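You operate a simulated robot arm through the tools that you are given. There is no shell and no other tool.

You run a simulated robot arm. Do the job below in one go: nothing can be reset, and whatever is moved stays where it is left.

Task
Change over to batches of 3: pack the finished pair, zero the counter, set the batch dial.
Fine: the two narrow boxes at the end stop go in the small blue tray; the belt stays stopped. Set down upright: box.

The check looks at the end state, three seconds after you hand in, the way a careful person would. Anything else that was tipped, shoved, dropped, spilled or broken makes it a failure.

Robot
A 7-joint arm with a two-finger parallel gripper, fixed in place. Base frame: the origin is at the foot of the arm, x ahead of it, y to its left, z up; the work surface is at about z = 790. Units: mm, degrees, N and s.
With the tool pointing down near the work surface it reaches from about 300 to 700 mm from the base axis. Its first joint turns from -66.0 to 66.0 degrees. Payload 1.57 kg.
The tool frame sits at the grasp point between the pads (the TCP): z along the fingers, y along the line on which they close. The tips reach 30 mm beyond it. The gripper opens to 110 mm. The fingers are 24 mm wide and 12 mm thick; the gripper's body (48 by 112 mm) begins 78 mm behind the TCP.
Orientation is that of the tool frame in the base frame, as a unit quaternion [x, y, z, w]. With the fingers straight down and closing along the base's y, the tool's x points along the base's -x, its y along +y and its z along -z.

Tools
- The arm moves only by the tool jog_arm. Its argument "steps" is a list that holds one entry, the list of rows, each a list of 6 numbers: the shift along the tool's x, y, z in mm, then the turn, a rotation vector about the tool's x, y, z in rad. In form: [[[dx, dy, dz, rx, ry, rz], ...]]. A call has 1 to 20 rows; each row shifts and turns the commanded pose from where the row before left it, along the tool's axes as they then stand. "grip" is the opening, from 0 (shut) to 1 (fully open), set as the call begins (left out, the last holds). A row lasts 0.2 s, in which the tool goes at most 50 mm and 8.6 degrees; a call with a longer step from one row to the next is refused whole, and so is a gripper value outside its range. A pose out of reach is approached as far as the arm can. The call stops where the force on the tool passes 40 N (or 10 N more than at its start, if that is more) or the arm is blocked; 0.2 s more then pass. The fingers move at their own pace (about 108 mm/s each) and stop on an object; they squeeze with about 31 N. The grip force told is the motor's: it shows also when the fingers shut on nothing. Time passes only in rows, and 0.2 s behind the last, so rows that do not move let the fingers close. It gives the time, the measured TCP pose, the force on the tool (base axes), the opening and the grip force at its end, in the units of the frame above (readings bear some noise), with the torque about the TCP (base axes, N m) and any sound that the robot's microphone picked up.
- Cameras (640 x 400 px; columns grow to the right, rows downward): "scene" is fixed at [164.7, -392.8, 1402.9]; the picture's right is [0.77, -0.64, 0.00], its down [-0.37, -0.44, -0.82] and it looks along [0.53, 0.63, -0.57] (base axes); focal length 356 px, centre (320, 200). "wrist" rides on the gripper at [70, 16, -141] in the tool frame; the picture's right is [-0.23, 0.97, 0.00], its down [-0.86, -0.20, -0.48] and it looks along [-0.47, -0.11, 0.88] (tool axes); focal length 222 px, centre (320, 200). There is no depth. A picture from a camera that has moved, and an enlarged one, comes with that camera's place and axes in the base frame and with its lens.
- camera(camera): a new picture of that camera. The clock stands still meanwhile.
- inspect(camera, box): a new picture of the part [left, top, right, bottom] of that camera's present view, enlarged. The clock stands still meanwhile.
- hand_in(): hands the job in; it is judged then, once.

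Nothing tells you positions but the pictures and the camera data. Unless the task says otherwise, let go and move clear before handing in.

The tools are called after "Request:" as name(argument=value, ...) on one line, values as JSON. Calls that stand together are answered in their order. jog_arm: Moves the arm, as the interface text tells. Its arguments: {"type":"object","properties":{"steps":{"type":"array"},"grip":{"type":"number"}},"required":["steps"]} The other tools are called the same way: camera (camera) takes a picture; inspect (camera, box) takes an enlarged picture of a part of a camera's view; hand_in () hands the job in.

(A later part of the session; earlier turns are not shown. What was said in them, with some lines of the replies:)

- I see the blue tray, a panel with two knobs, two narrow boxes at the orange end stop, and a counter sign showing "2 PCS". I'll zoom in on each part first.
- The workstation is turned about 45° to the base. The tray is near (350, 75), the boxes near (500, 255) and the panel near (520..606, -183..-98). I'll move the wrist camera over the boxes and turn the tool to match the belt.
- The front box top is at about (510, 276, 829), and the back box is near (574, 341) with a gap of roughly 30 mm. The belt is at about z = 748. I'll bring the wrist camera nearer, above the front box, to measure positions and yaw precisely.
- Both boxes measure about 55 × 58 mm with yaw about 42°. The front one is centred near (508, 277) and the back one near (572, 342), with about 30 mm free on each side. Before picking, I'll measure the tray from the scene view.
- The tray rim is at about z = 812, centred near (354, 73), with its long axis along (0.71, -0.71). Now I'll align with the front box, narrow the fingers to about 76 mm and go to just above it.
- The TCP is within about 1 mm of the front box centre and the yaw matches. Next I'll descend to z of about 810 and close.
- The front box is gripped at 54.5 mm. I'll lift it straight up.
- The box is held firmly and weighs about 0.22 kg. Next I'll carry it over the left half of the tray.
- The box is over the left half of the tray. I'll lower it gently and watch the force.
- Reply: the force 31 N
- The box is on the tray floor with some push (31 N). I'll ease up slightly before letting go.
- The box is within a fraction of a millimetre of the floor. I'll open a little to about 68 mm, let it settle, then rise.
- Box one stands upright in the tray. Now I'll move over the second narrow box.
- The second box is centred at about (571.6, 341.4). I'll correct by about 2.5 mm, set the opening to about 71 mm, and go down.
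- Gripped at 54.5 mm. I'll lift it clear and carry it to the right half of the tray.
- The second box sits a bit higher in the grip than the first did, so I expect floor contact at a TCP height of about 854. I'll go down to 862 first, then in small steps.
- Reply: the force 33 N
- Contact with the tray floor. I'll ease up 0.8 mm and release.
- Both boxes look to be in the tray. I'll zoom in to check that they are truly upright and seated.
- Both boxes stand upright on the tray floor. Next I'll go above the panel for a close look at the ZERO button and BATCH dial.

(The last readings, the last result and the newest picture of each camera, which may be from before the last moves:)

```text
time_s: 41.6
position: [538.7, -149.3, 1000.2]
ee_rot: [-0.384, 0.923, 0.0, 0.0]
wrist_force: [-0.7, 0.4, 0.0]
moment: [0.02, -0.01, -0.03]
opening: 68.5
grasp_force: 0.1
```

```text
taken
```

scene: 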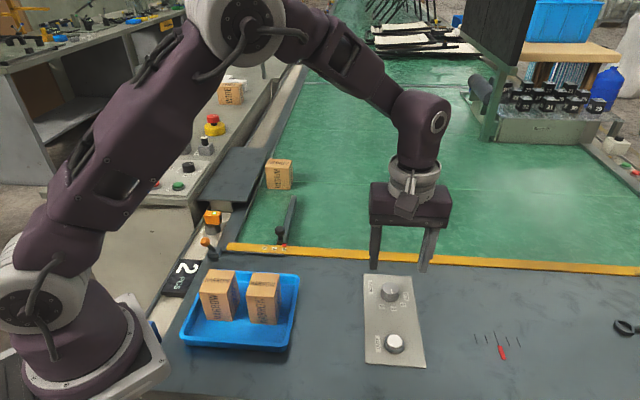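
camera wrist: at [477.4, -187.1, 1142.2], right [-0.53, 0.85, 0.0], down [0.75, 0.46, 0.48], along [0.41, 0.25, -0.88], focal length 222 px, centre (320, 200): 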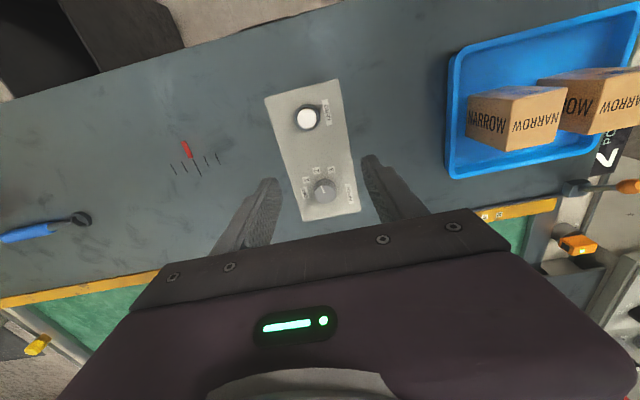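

Request:
inspect(camera="wrist", box=[260, 80, 370, 220])

Request:
inspect(camera="wrist", box=[285, 160, 365, 215])

Request:
inspect(camera="scene", box=[360, 270, 430, 370])

```text
2.86 times, centred on (315, 150) of wrist
camera zoom: at [477.4, -187.1, 1142.2], right [-0.53, 0.85, 0.0], down [0.75, 0.46, 0.48], along [0.41, 0.25, -0.88], focal length 635 px, centre (334, 343)
```

zoom: 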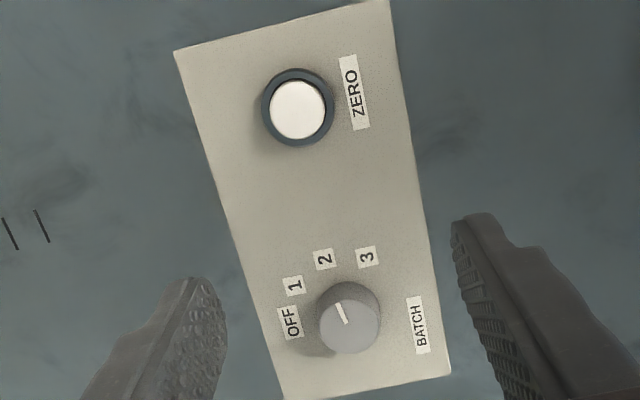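

```text
7.27 times, centred on (325, 188) of wrist
camera zoom: at [477.4, -187.1, 1142.2], right [-0.53, 0.85, 0.0], down [0.75, 0.46, 0.48], along [0.41, 0.25, -0.88], focal length 1615 px, centre (284, 291)
```

zoom: 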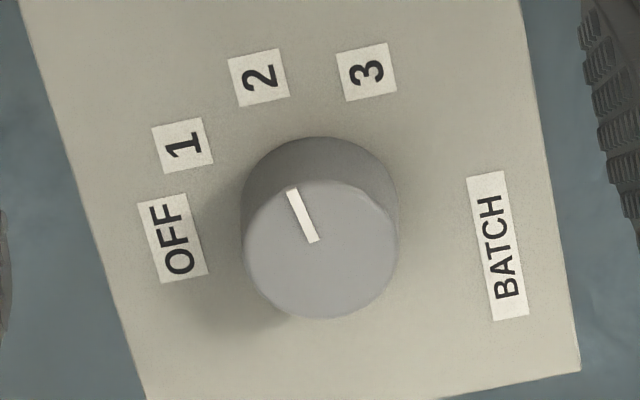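

```text
4.00 times, centred on (395, 320) of scene
camera zoom: at [164.7, -392.8, 1402.9], right [0.77, -0.64, 0.0], down [-0.37, -0.44, -0.82], along [0.53, 0.63, -0.57], focal length 1424 px, centre (20, -280)
```

zoom: 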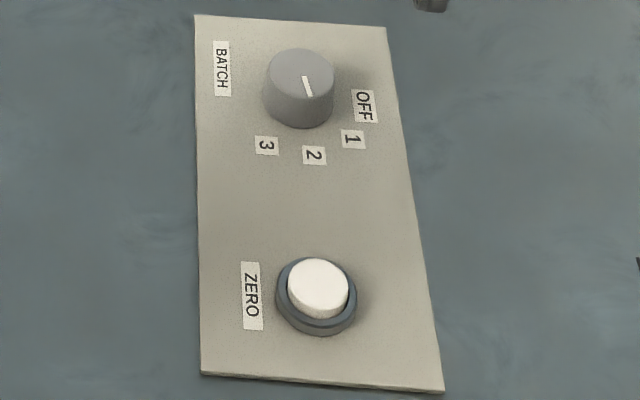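

From two views I get the ZERO button at about (530.5, -176.6, top about 800) and the BATCH knob at about (618, -90, top about 810), which now points at 2. Position 3 is about 39.5° further, clockwise seen from above. I'll close the fingers and go above the button.

Request:
jog_arm(steps=[[[12.5, -6.7, 0, 0, 0, 0], [12.6, -6.7, 0, 0, 0, 0], [0, 0, 20, 0, 0, 0], [0, 0, 25, 0, 0, 0], [0, 0, 25, 0, 0, 0], [0, 0, 25, 0, 0, 0], [0, 0, 20, 0, 0, 0], [0, 0, 15, 0, 0, 0], [0, 0, 0, 0, 0, 0]]], grip=0)

Request:
camera(camera="wrist")

Request:
inspect(camera="scene", box=[350, 250, 450, 370])

```text
time_s: 43.6
position: [530.3, -179.3, 870.8]
ee_rot: [-0.384, 0.924, 0.0, -0.001]
wrist_force: [-0.1, -0.1, -0.7]
moment: [-0.02, 0.01, 0.01]
opening: 0.2
grasp_force: 21.4
```

```text
taken
camera wrist: at [468.5, -216.6, 1011.0], right [-0.53, 0.85, 0.0], down [0.75, 0.46, 0.48], along [0.41, 0.25, -0.88], focal length 222 px, centre (320, 200)
```

wrist: 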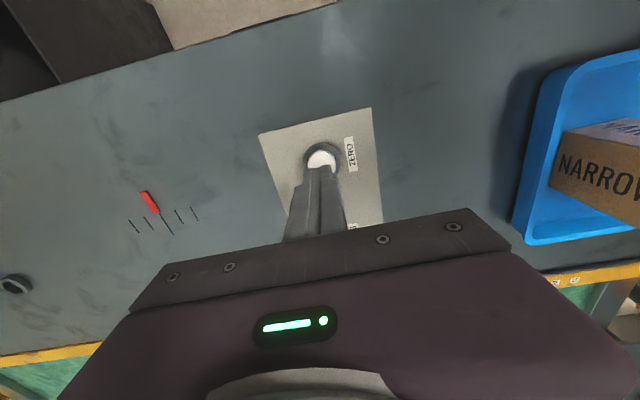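

```text
3.33 times, centred on (400, 310) of scene
camera zoom: at [164.7, -392.8, 1402.9], right [0.77, -0.64, 0.0], down [-0.37, -0.44, -0.82], along [0.53, 0.63, -0.57], focal length 1186 px, centre (53, -167)
```

zoom: 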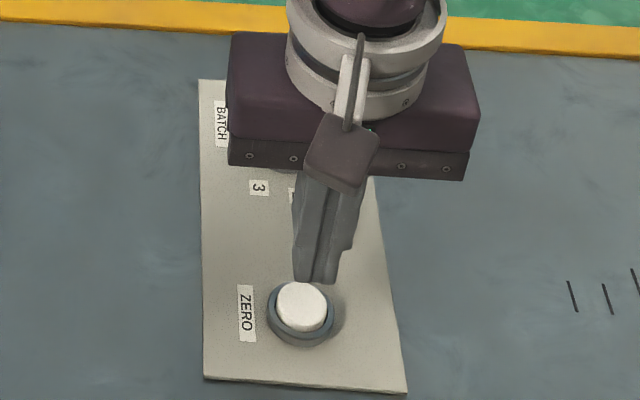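

Request:
inspect(camera="wrist", box=[270, 120, 380, 210])

Request:
jog_arm(steps=[[[0, 0, 0, 0, 0, 0]]], grip=0)

```text
4.44 times, centred on (325, 165) of wrist
camera zoom: at [468.5, -216.6, 1011.0], right [-0.53, 0.85, 0.0], down [0.75, 0.46, 0.48], along [0.41, 0.25, -0.88], focal length 987 px, centre (298, 356)
```

zoom: 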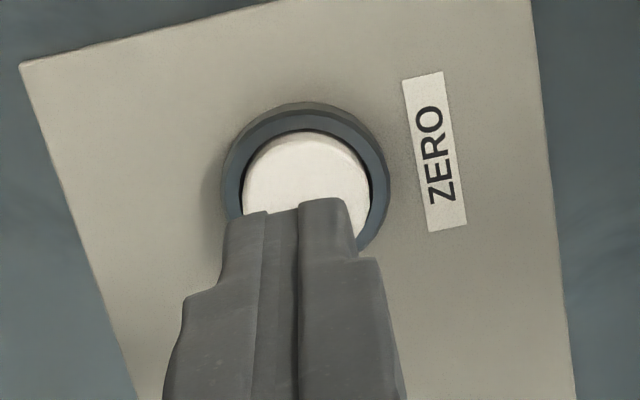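

```text
time_s: 44.0
position: [530.0, -179.1, 870.2]
ee_rot: [-0.384, 0.923, 0.0, 0.0]
wrist_force: [-0.1, -0.4, 0.3]
moment: [-0.01, 0.02, -0.01]
opening: 0.0
grasp_force: 21.7
```

Request:
jog_arm(steps=[[[-2.3, 1.9, 0, 0, 0, 0], [0, 0, 12, 0, 0, 0], [0, 0, 12, 0, 0, 0], [0, 0, 8, 0, 0, 0], [0, 0, 2, 0, 0, 0], [0, 0, 0, 0, 0, 0]]], grip=0)

Request:
inspect(camera="scene", box=[350, 280, 450, 380])

Request:
inspect(camera="wrist", box=[270, 120, 380, 210])

```text
time_s: 45.4
position: [530.4, -176.1, 837.2]
ee_rot: [-0.383, 0.924, 0.001, 0.001]
wrist_force: [-0.5, -1.6, 0.9]
moment: [-0.02, 0.03, 0.0]
opening: 0.0
grasp_force: 21.6
heard: click
```

```text
4.00 times, centred on (400, 330) of scene
camera zoom: at [164.7, -392.8, 1402.9], right [0.77, -0.64, 0.0], down [-0.37, -0.44, -0.82], along [0.53, 0.63, -0.57], focal length 1424 px, centre (0, -320)
```

zoom: 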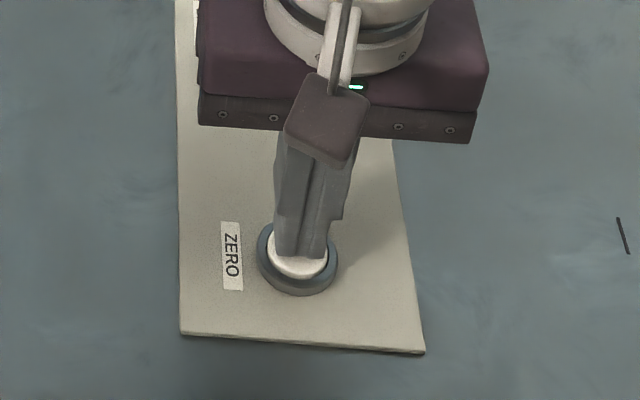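

```text
4.44 times, centred on (325, 165) of wrist
camera zoom: at [469.3, -213.0, 977.8], right [-0.53, 0.85, 0.0], down [0.75, 0.46, 0.48], along [0.41, 0.25, -0.88], focal length 987 px, centre (298, 356)
```

zoom: 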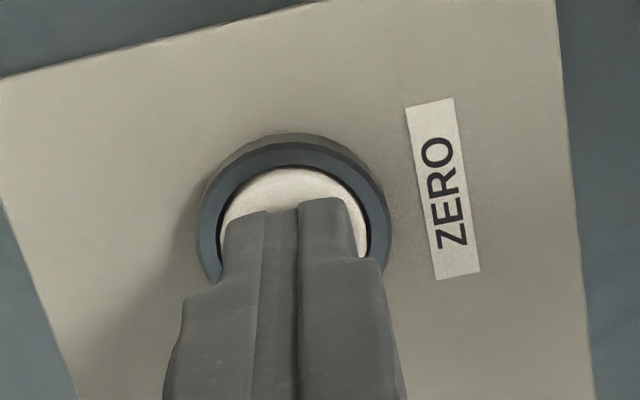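

A click was heard, so the button has gone down. I'll check the counter display before lifting.

Request:
inspect(camera="scene", box=[150, 240, 220, 310])

Request:
camera(camera="scene")

```text
5.71 times, centred on (185, 275) of scene
camera zoom: at [164.7, -392.8, 1402.9], right [0.77, -0.64, 0.0], down [-0.37, -0.44, -0.82], along [0.53, 0.63, -0.57], focal length 2034 px, centre (1091, -229)
```

zoom: 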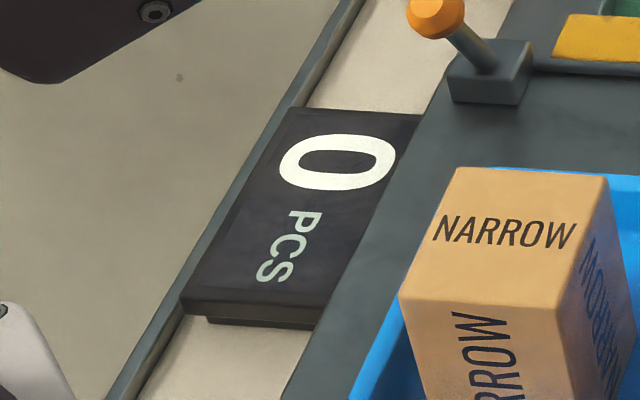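

```text
taken
```

scene: 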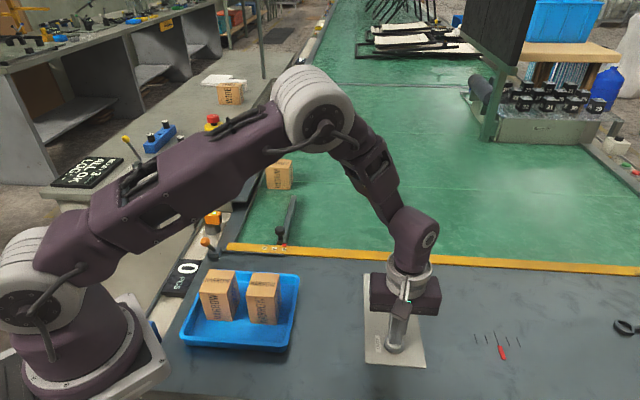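

The counter now shows 0. I'll lift off the button, move above the BATCH knob and open to about 60 mm.

Request:
jog_arm(steps=[[[0, 0, -5, 0, 0, 0], [0, 0, -15, 0, 0, 0], [0, 0, -25, 0, 0, 0], [0, 0, -25, 0, 0, 0], [0, 0, -13, 0, 0, 0], [0, 0, 0, 0, 0, 0]]], grip=0)

Request:
jog_arm(steps=[[[-15, -0.1, 0, 0, 0, 0], [-25, -0.3, 0, 0, 0, 0], [-28, -0.3, 0, 0, 0, 0], [-27, -0.3, 0, 0, 0, 0], [-18, -0.1, 0, 0, 0, 0], [-9.9, 0, 0, 0, 0, 0], [0, 0, 0, 0, 0, 0]]], grip=0.55)

Request:
camera(camera="wrist")

Request:
inspect(camera="wrist", box=[260, 110, 380, 210])

```text
time_s: 46.8
position: [530.5, -175.4, 918.9]
ee_rot: [-0.384, 0.923, 0.001, 0.0]
wrist_force: [0.2, 0.0, -0.4]
moment: [0.03, 0.01, 0.01]
opening: 0.2
grasp_force: 20.9
```

```text
time_s: 48.4
position: [618.6, -88.0, 920.0]
ee_rot: [-0.383, 0.924, 0.0, 0.0]
wrist_force: [0.1, -0.8, -0.2]
moment: [0.02, -0.01, 0.01]
opening: 60.5
grasp_force: 0.1
```

```text
taken
camera wrist: at [557.7, -125.4, 1061.2], right [-0.53, 0.85, 0.0], down [0.75, 0.46, 0.48], along [0.41, 0.25, -0.88], focal length 222 px, centre (320, 200)
```

wrist: 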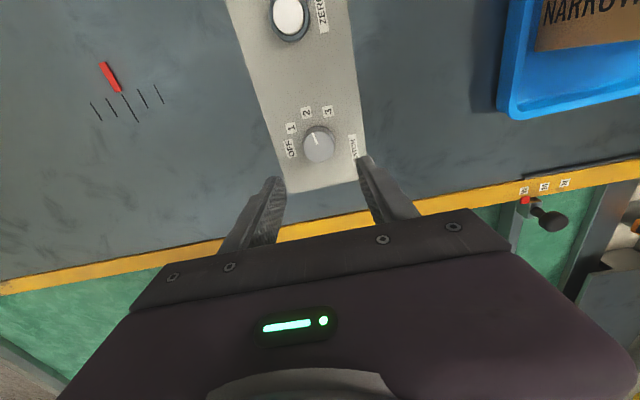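

```text
4.00 times, centred on (320, 160) of wrist
camera zoom: at [557.7, -125.4, 1061.2], right [-0.53, 0.85, 0.0], down [0.75, 0.46, 0.48], along [0.41, 0.25, -0.88], focal length 888 px, centre (320, 360)
```

zoom: 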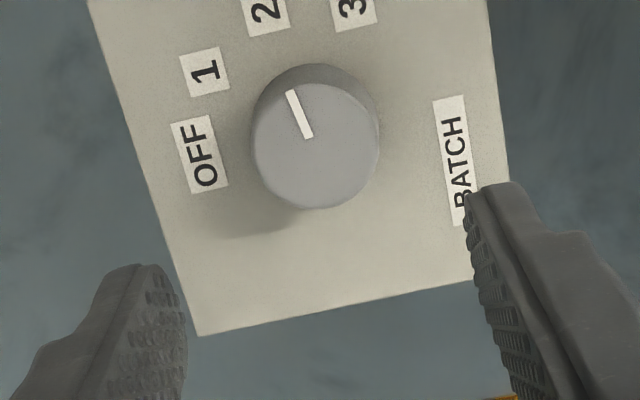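

Request:
jog_arm(steps=[[[2.5, -0.1, 0, 0, 0, 0], [0, 0, 15, 0, 0, 0], [0, 0, 20, 0, 0, 0], [0, 0, 15, 0, 0, 0], [0, 0, 8, 0, 0, 0], [0, 0, 0, 0, 0, 0]]], grip=0.55)

Request:
inspect(camera="wrist", box=[260, 110, 380, 210])

Request:
inspect(camera="scene", box=[350, 240, 450, 330])

```text
time_s: 49.8
position: [615.1, -90.7, 861.0]
ee_rot: [-0.384, 0.923, 0.0, 0.0]
wrist_force: [-0.7, 0.3, 0.4]
moment: [0.0, -0.01, 0.01]
opening: 60.1
grasp_force: 0.1
```

```text
4.00 times, centred on (320, 160) of wrist
camera zoom: at [555.2, -128.1, 1002.5], right [-0.53, 0.85, 0.0], down [0.75, 0.46, 0.48], along [0.41, 0.25, -0.88], focal length 888 px, centre (320, 360)
```

zoom: 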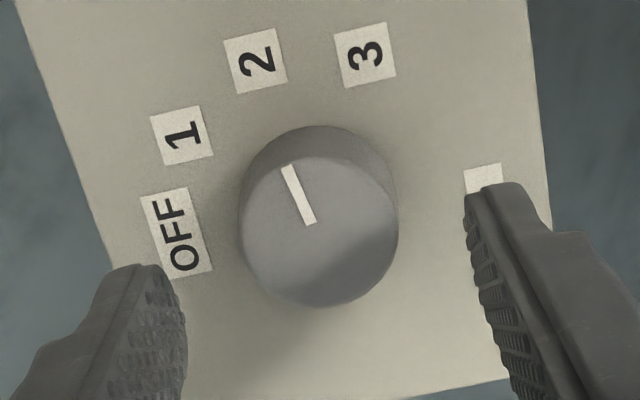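

```text
4.44 times, centred on (400, 285) of scene
camera zoom: at [164.7, -392.8, 1402.9], right [0.77, -0.64, 0.0], down [-0.37, -0.44, -0.82], along [0.53, 0.63, -0.57], focal length 1582 px, centre (-36, -178)
```

zoom: 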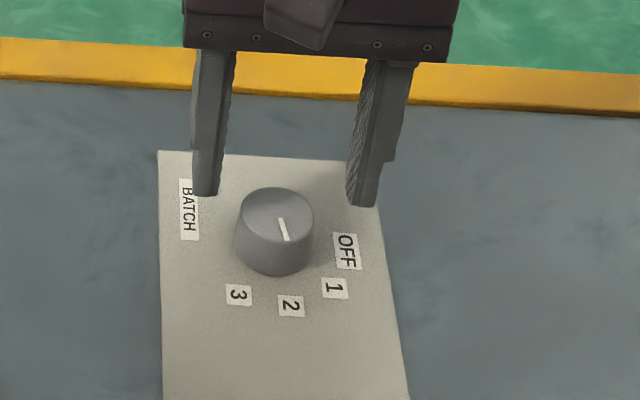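

The knob is centred within about 1 mm and measures about 36 mm across. I'll lower the fingers around it, with tips just above the panel, and close.

Request:
jog_arm(steps=[[[0.4, -0.5, 10, 0, 0, 0], [0, 0, 12, 0, 0, 0], [0, 0, 8, 0, 0, 0], [0, 0, 4, 0, 0, 0], [0, 0, 0, 0, 0, 0]]], grip=0.55)

Request:
inspect(camera="wrist", box=[260, 110, 380, 210])

Request:
inspect(camera="scene", box=[350, 240, 450, 330])

```text
time_s: 51.0
position: [617.3, -89.5, 827.7]
ee_rot: [-0.384, 0.923, 0.0, 0.0]
wrist_force: [0.2, -0.8, 0.6]
moment: [0.0, -0.01, -0.03]
opening: 60.5
grasp_force: 0.0
```

```text
4.00 times, centred on (320, 160) of wrist
camera zoom: at [556.1, -128.1, 968.9], right [-0.53, 0.85, 0.0], down [0.75, 0.46, 0.48], along [0.41, 0.25, -0.88], focal length 888 px, centre (320, 360)
```

zoom: 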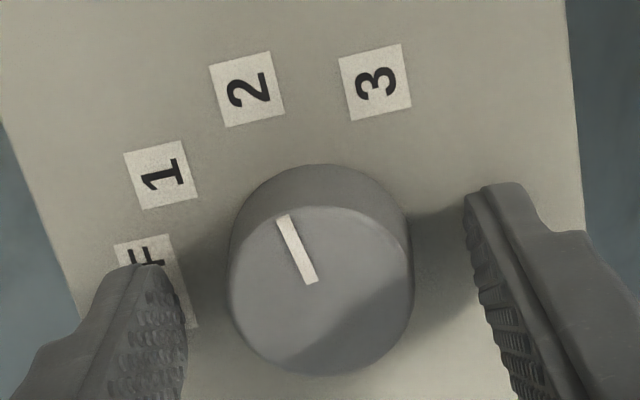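

```text
4.44 times, centred on (400, 285) of scene
camera zoom: at [164.7, -392.8, 1402.9], right [0.77, -0.64, 0.0], down [-0.37, -0.44, -0.82], along [0.53, 0.63, -0.57], focal length 1582 px, centre (-36, -178)
```

zoom: 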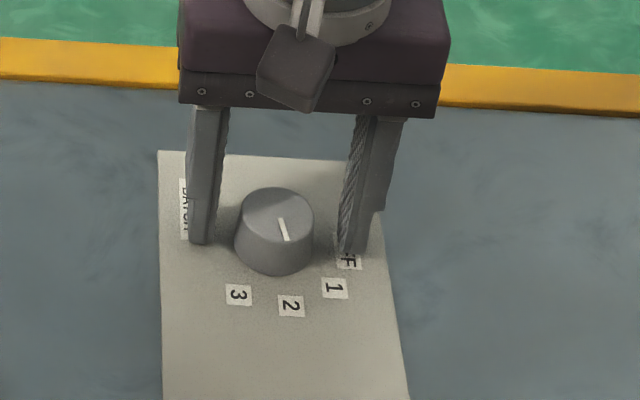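

Request:
jog_arm(steps=[[[0.6, -0.3, 0, 0, 0, 0], [0, 0, 0, 0, 0, 0]]], grip=0.55)

Request:
jog_arm(steps=[[[0, 0, 0, 0, 0, 0], [0, 0, 0, 0, 0, 0], [0, 0, 0, 0, 0, 0]]], grip=0)

Request:
inspect(camera="wrist", box=[260, 110, 380, 210])

```text
time_s: 51.6
position: [617.7, -91.5, 828.4]
ee_rot: [-0.384, 0.923, 0.0, -0.001]
wrist_force: [0.1, -0.7, -0.6]
moment: [0.0, 0.01, -0.02]
opening: 60.6
grasp_force: 0.1
```

```text
time_s: 52.4
position: [617.0, -90.6, 827.7]
ee_rot: [-0.383, 0.924, 0.001, 0.0]
wrist_force: [-9.8, 6.8, 5.3]
moment: [0.2, 0.56, -0.05]
opening: 37.2
grasp_force: 43.8
```

```text
4.00 times, centred on (320, 160) of wrist
camera zoom: at [555.4, -128.4, 969.3], right [-0.53, 0.85, 0.0], down [0.75, 0.46, 0.48], along [0.4, 0.25, -0.88], focal length 888 px, centre (320, 360)
```

zoom: 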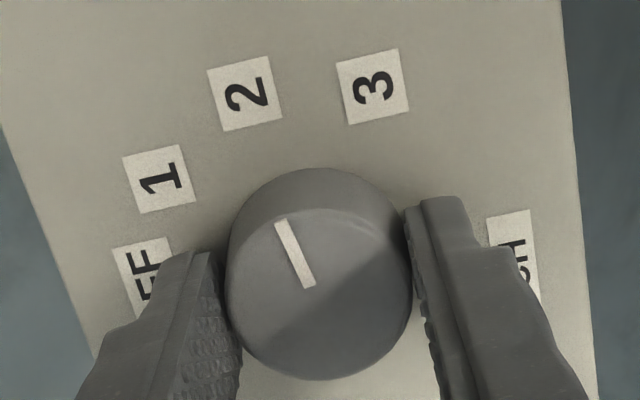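

Gripped at 37 mm with a slight sideways load. I'll shift a touch to relax it, then start turning toward 3.

Request:
jog_arm(steps=[[[0, 0.5, 0, 0, 0, 0], [0, 0, 0, 0, 0, 0]]], grip=0)

```text
time_s: 53.0
position: [616.6, -91.1, 827.9]
ee_rot: [-0.383, 0.924, -0.001, -0.001]
wrist_force: [-9.4, 6.8, 2.6]
moment: [0.18, 0.3, 0.01]
opening: 37.1
grasp_force: 43.5
```

Request:
jog_arm(steps=[[[0, 1.0, 0, 0, 0, 0], [0, 0, 0, 0, 0, 0]]], grip=0)

```text
time_s: 53.6
position: [616.1, -91.6, 828.6]
ee_rot: [-0.384, 0.923, 0.0, 0.001]
wrist_force: [1.3, 4.2, -4.1]
moment: [-0.34, -0.09, -0.02]
opening: 37.0
grasp_force: 42.7
```

Request:
jog_arm(steps=[[[0, 0, 0, 0, 0, 0.08], [0, 0, 0, 0, 0, 0.08], [0, 0, 0, 0, 0, 0.08], [0, 0, 0, 0, 0, 0]]], grip=0)

Request:
inspect(camera="wrist", box=[260, 110, 380, 210])

```text
time_s: 54.6
position: [615.3, -90.8, 828.9]
ee_rot: [-0.269, 0.963, -0.001, 0.002]
wrist_force: [18.5, -7.1, -17.3]
moment: [-0.3, -0.59, 0.02]
opening: 36.8
grasp_force: 43.9
```

```text
4.00 times, centred on (320, 160) of wrist
camera zoom: at [547.5, -112.7, 969.1], right [-0.31, 0.95, 0.0], down [0.83, 0.27, 0.48], along [0.46, 0.15, -0.88], focal length 888 px, centre (320, 360)
```

zoom: 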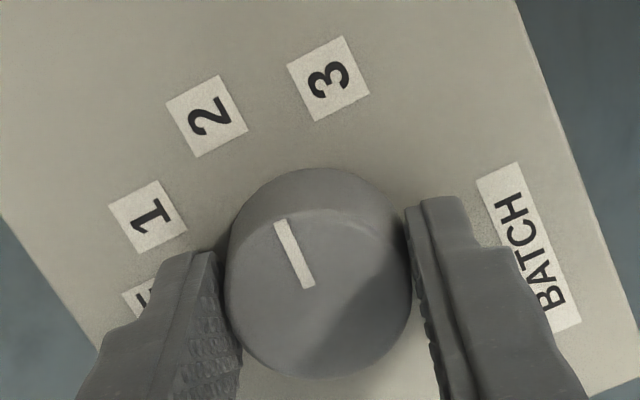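

The knob turns with the gripper. I'll relax the sideways and vertical load a little before continuing.

Request:
jog_arm(steps=[[[-0.9, -1.1, 0.8, 0, 0, 0], [0, 0, 0, 0, 0, 0]]], grip=0)

```text
time_s: 55.2
position: [616.0, -91.6, 828.4]
ee_rot: [-0.27, 0.963, -0.001, 0.0]
wrist_force: [4.4, -6.4, 15.1]
moment: [0.17, 0.1, 0.01]
opening: 37.0
grasp_force: 42.6
```

Request:
jog_arm(steps=[[[0, 0, -0.4, 0, 0, 0], [0, 0, 0, 0, 0, 0.08], [0, 0, 0, 0, 0, 0.08], [0, 0, 0, 0, 0, 0.06], [0, 0, 0, 0, 0, 0]]], grip=0)

Request:
inspect(camera="wrist", box=[260, 110, 380, 210])

```text
time_s: 56.4
position: [616.5, -91.1, 827.8]
ee_rot: [-0.162, 0.987, 0.0, 0.001]
wrist_force: [5.7, -9.4, 22.8]
moment: [-0.6, 0.58, 0.0]
opening: 36.8
grasp_force: 43.2
```

```text
4.00 times, centred on (320, 160) of wrist
camera zoom: at [544.6, -97.6, 969.2], right [-0.1, 1.0, 0.0], down [0.87, 0.09, 0.48], along [0.48, 0.05, -0.88], focal length 888 px, centre (320, 360)
```

zoom: 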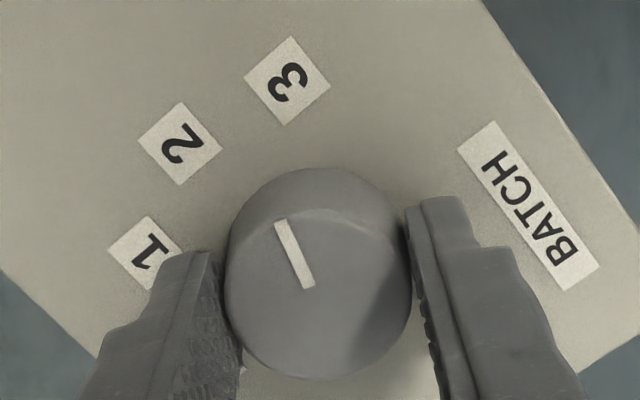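

Request:
jog_arm(steps=[[[0, 0, -0.5, 0, 0, 0], [0, 0, 0, 0, 0, 0.08], [0, 0, 0, 0, 0, 0.08], [0, 0, 0, 0, 0, 0.07], [0, 0, 0, 0, 0, 0]]], grip=0)

Request:
inspect(camera="wrist", box=[260, 110, 380, 210])

Request:
inspect(camera="scene", box=[350, 240, 450, 330])

```text
time_s: 57.6
position: [616.8, -92.7, 827.0]
ee_rot: [-0.047, 0.999, -0.001, 0.0]
wrist_force: [2.4, -21.7, 14.8]
moment: [-0.83, -0.68, 0.03]
opening: 36.8
grasp_force: 42.6
```

```text
4.00 times, centred on (320, 160) of wrist
camera zoom: at [545.3, -81.4, 969.2], right [0.13, 0.99, 0.0], down [0.87, -0.12, 0.48], along [0.47, -0.07, -0.88], focal length 888 px, centre (320, 360)
```

zoom: 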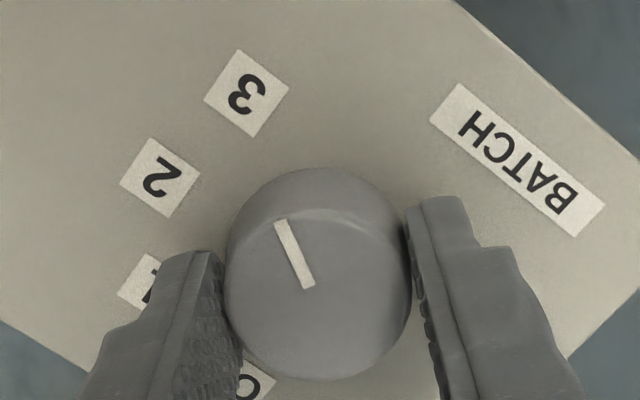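

```text
4.44 times, centred on (400, 285) of scene
camera zoom: at [164.4, -393.2, 1402.8], right [0.77, -0.64, 0.0], down [-0.37, -0.44, -0.82], along [0.53, 0.63, -0.57], focal length 1582 px, centre (-36, -178)
```

zoom: 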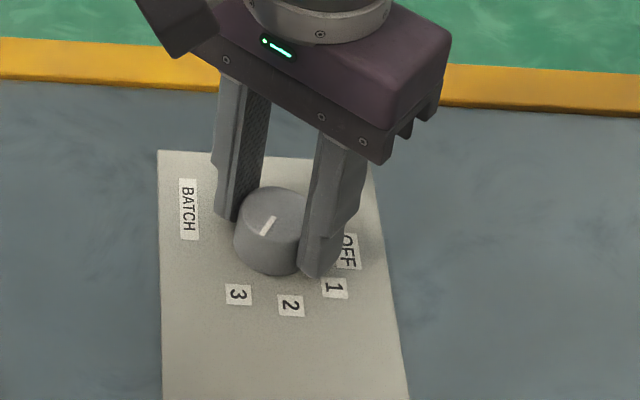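

The pointer now lines up with 3 (about -165° for both). I'll relax the residual load and then let go.

Request:
jog_arm(steps=[[[0, -0.8, -0.3, 0, 0, 0], [0, -0.7, 0, 0, 0, 0], [0, 0, 0, 0, 0, 0]]], grip=0)

```text
time_s: 58.4
position: [618.0, -91.6, 827.3]
ee_rot: [-0.048, 0.999, 0.001, 0.0]
wrist_force: [2.6, -14.0, 11.5]
moment: [-0.41, -0.44, 0.01]
opening: 36.9
grasp_force: 42.5
```

Request:
jog_arm(steps=[[[0, -1.2, -0.2, 0, 0, 0], [0, 0, 0, 0, 0, 0]]], grip=0)

Request:
jog_arm(steps=[[[0, 0, 0, 0, 0, 0], [0, 0, 0, 0, 0, 0]]], grip=0.55)

Request:
inspect(camera="wrist", box=[260, 110, 380, 210])

```text
time_s: 59.0
position: [617.1, -92.1, 827.9]
ee_rot: [-0.049, 0.999, 0.002, -0.001]
wrist_force: [-0.3, -2.3, 10.5]
moment: [-0.02, 0.03, 0.03]
opening: 37.1
grasp_force: 43.0
```

```text
time_s: 59.6
position: [616.8, -91.8, 828.0]
ee_rot: [-0.049, 0.999, 0.001, 0.0]
wrist_force: [-0.6, -0.3, 0.3]
moment: [0.0, 0.0, 0.01]
opening: 60.5
grasp_force: 0.1
```

```text
4.00 times, centred on (320, 160) of wrist
camera zoom: at [545.7, -83.2, 969.3], right [0.13, 0.99, 0.0], down [0.87, -0.12, 0.48], along [0.47, -0.06, -0.88], focal length 888 px, centre (320, 360)
```

zoom: 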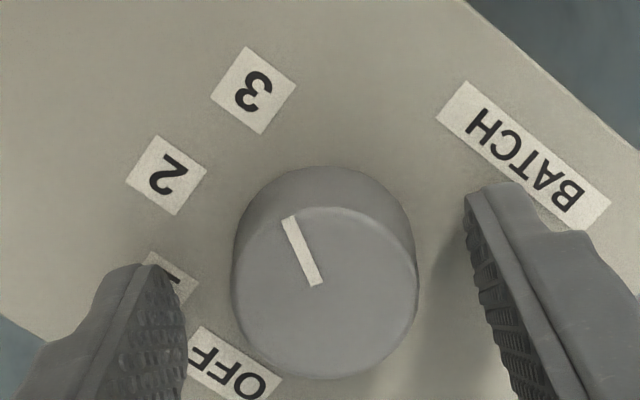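

The knob stays on 3 with the fingers open. I'll rise straight up and verify everything.

Request:
jog_arm(steps=[[[0, 0, -8, 0, 0, 0], [0, 0, -15, 0, 0, 0], [0, 0, -25, 0, 0, 0], [0, 0, -30, 0, 0, 0], [0, 0, -30, 0, 0, 0], [0, 0, -30, 0, 0, 0], [0, 0, -20, 0, 0, 0], [0, 0, 0, 0, 0, 0]]], grip=0.55)

Request:
camera(camera="wrist")

Request:
inspect(camera="wrist", box=[270, 120, 370, 200])

Request:
camera(camera="scene")

Request:
inspect(camera="scene", box=[360, 270, 430, 370])

Request:
inspect(camera="scene", box=[150, 230, 310, 360])

Request:
inspect(camera="scene", box=[40, 110, 310, 260])

```text
time_s: 61.4
position: [615.5, -92.5, 987.5]
ee_rot: [-0.049, 0.999, 0.0, 0.0]
wrist_force: [0.5, 0.6, 1.0]
moment: [0.02, 0.02, 0.0]
opening: 60.5
grasp_force: 0.1
```

```text
taken
camera wrist: at [544.8, -83.8, 1127.9], right [0.13, 0.99, 0.0], down [0.87, -0.12, 0.48], along [0.47, -0.06, -0.88], focal length 222 px, centre (320, 200)
```

wrist: 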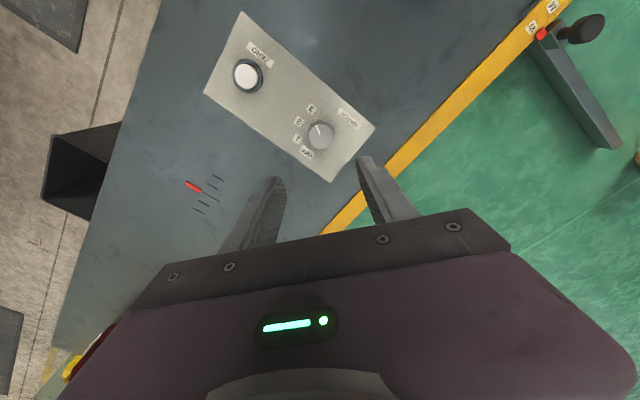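

```text
5.00 times, centred on (320, 160) of wrist
camera zoom: at [544.8, -83.8, 1127.9], right [0.13, 0.99, 0.0], down [0.87, -0.12, 0.48], along [0.47, -0.06, -0.88], focal length 1111 px, centre (320, 400)
```

zoom: 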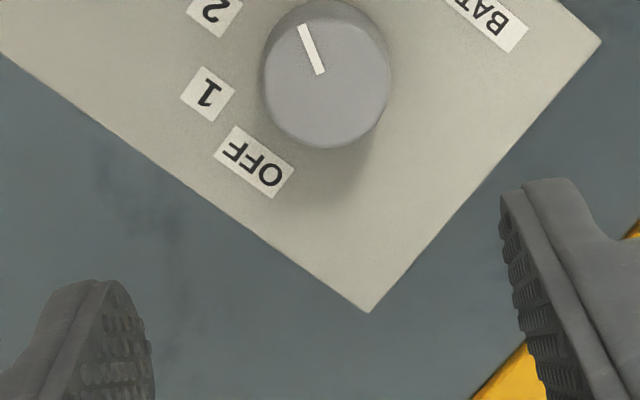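

```text
taken
```

scene: 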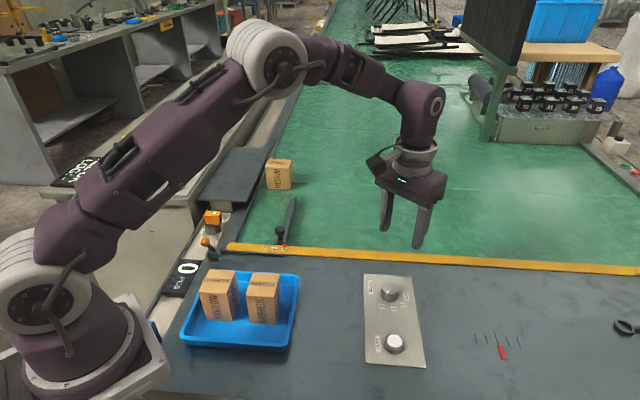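

```text
4.00 times, centred on (395, 320) of scene
camera zoom: at [164.7, -392.8, 1402.9], right [0.77, -0.64, 0.0], down [-0.37, -0.44, -0.82], along [0.53, 0.63, -0.57], focal length 1424 px, centre (20, -280)
```

zoom: 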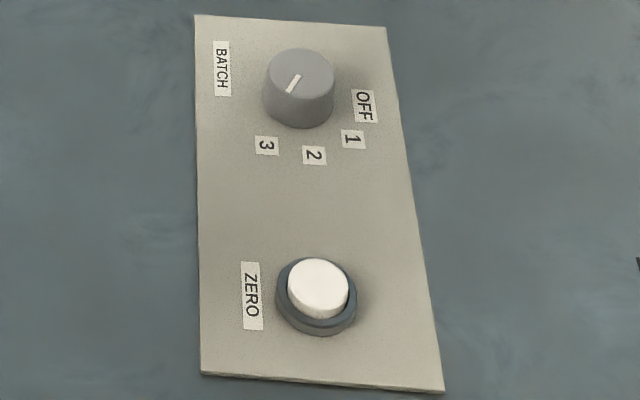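

```text
3.08 times, centred on (230, 295) of scene
camera zoom: at [164.7, -392.8, 1402.9], right [0.77, -0.64, 0.0], down [-0.37, -0.44, -0.82], along [0.53, 0.63, -0.57], focal length 1095 px, centre (597, -92)
```

zoom: 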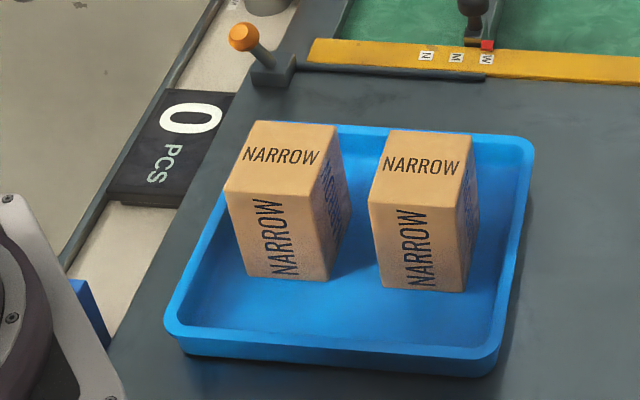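

```text
2.37 times, centred on (175, 185) of scene
camera zoom: at [164.7, -392.8, 1402.9], right [0.77, -0.64, 0.0], down [-0.37, -0.44, -0.82], along [0.53, 0.63, -0.57], focal length 844 px, centre (664, 236)
```

zoom: 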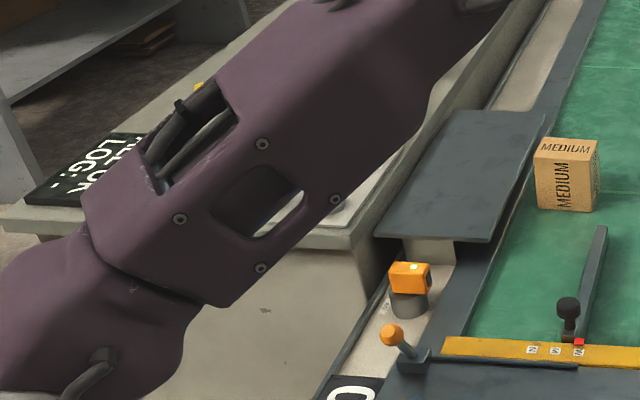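

The end state looks right:
- **Boxes:** both narrow boxes stand upright in the blue tray.
- **Counter:** it reads 0.
- **Dial:** BATCH points at 3.
- **Belt:** it is still, and the medium box, guide, lever and sensor are where they were.

The gripper is open and well clear, so I'm handing in.

Request:
hand_in()

```text
The job is handed in.
```

The changeover to batches of 3 is done and handed in; no verdict has come back.

- **Boxes:** both narrow boxes stand upright in the small blue tray. Each met the tray floor with a brief push of just over 30 N before I let go, and I saw no damage.
- **Counter:** I pressed ZERO once, heard a click, and the display went from 2 to 0.
- **Batch dial:** I turned it from 2 to 3. The pointer lines up with the 3 mark to within about 2° in both camera views.
- **Everything else:** the belt stayed stopped. In the last pictures the medium box, guide rail, lever and sensor had not moved.

The gripper is open and clear, about 160 mm above where it held the dial.
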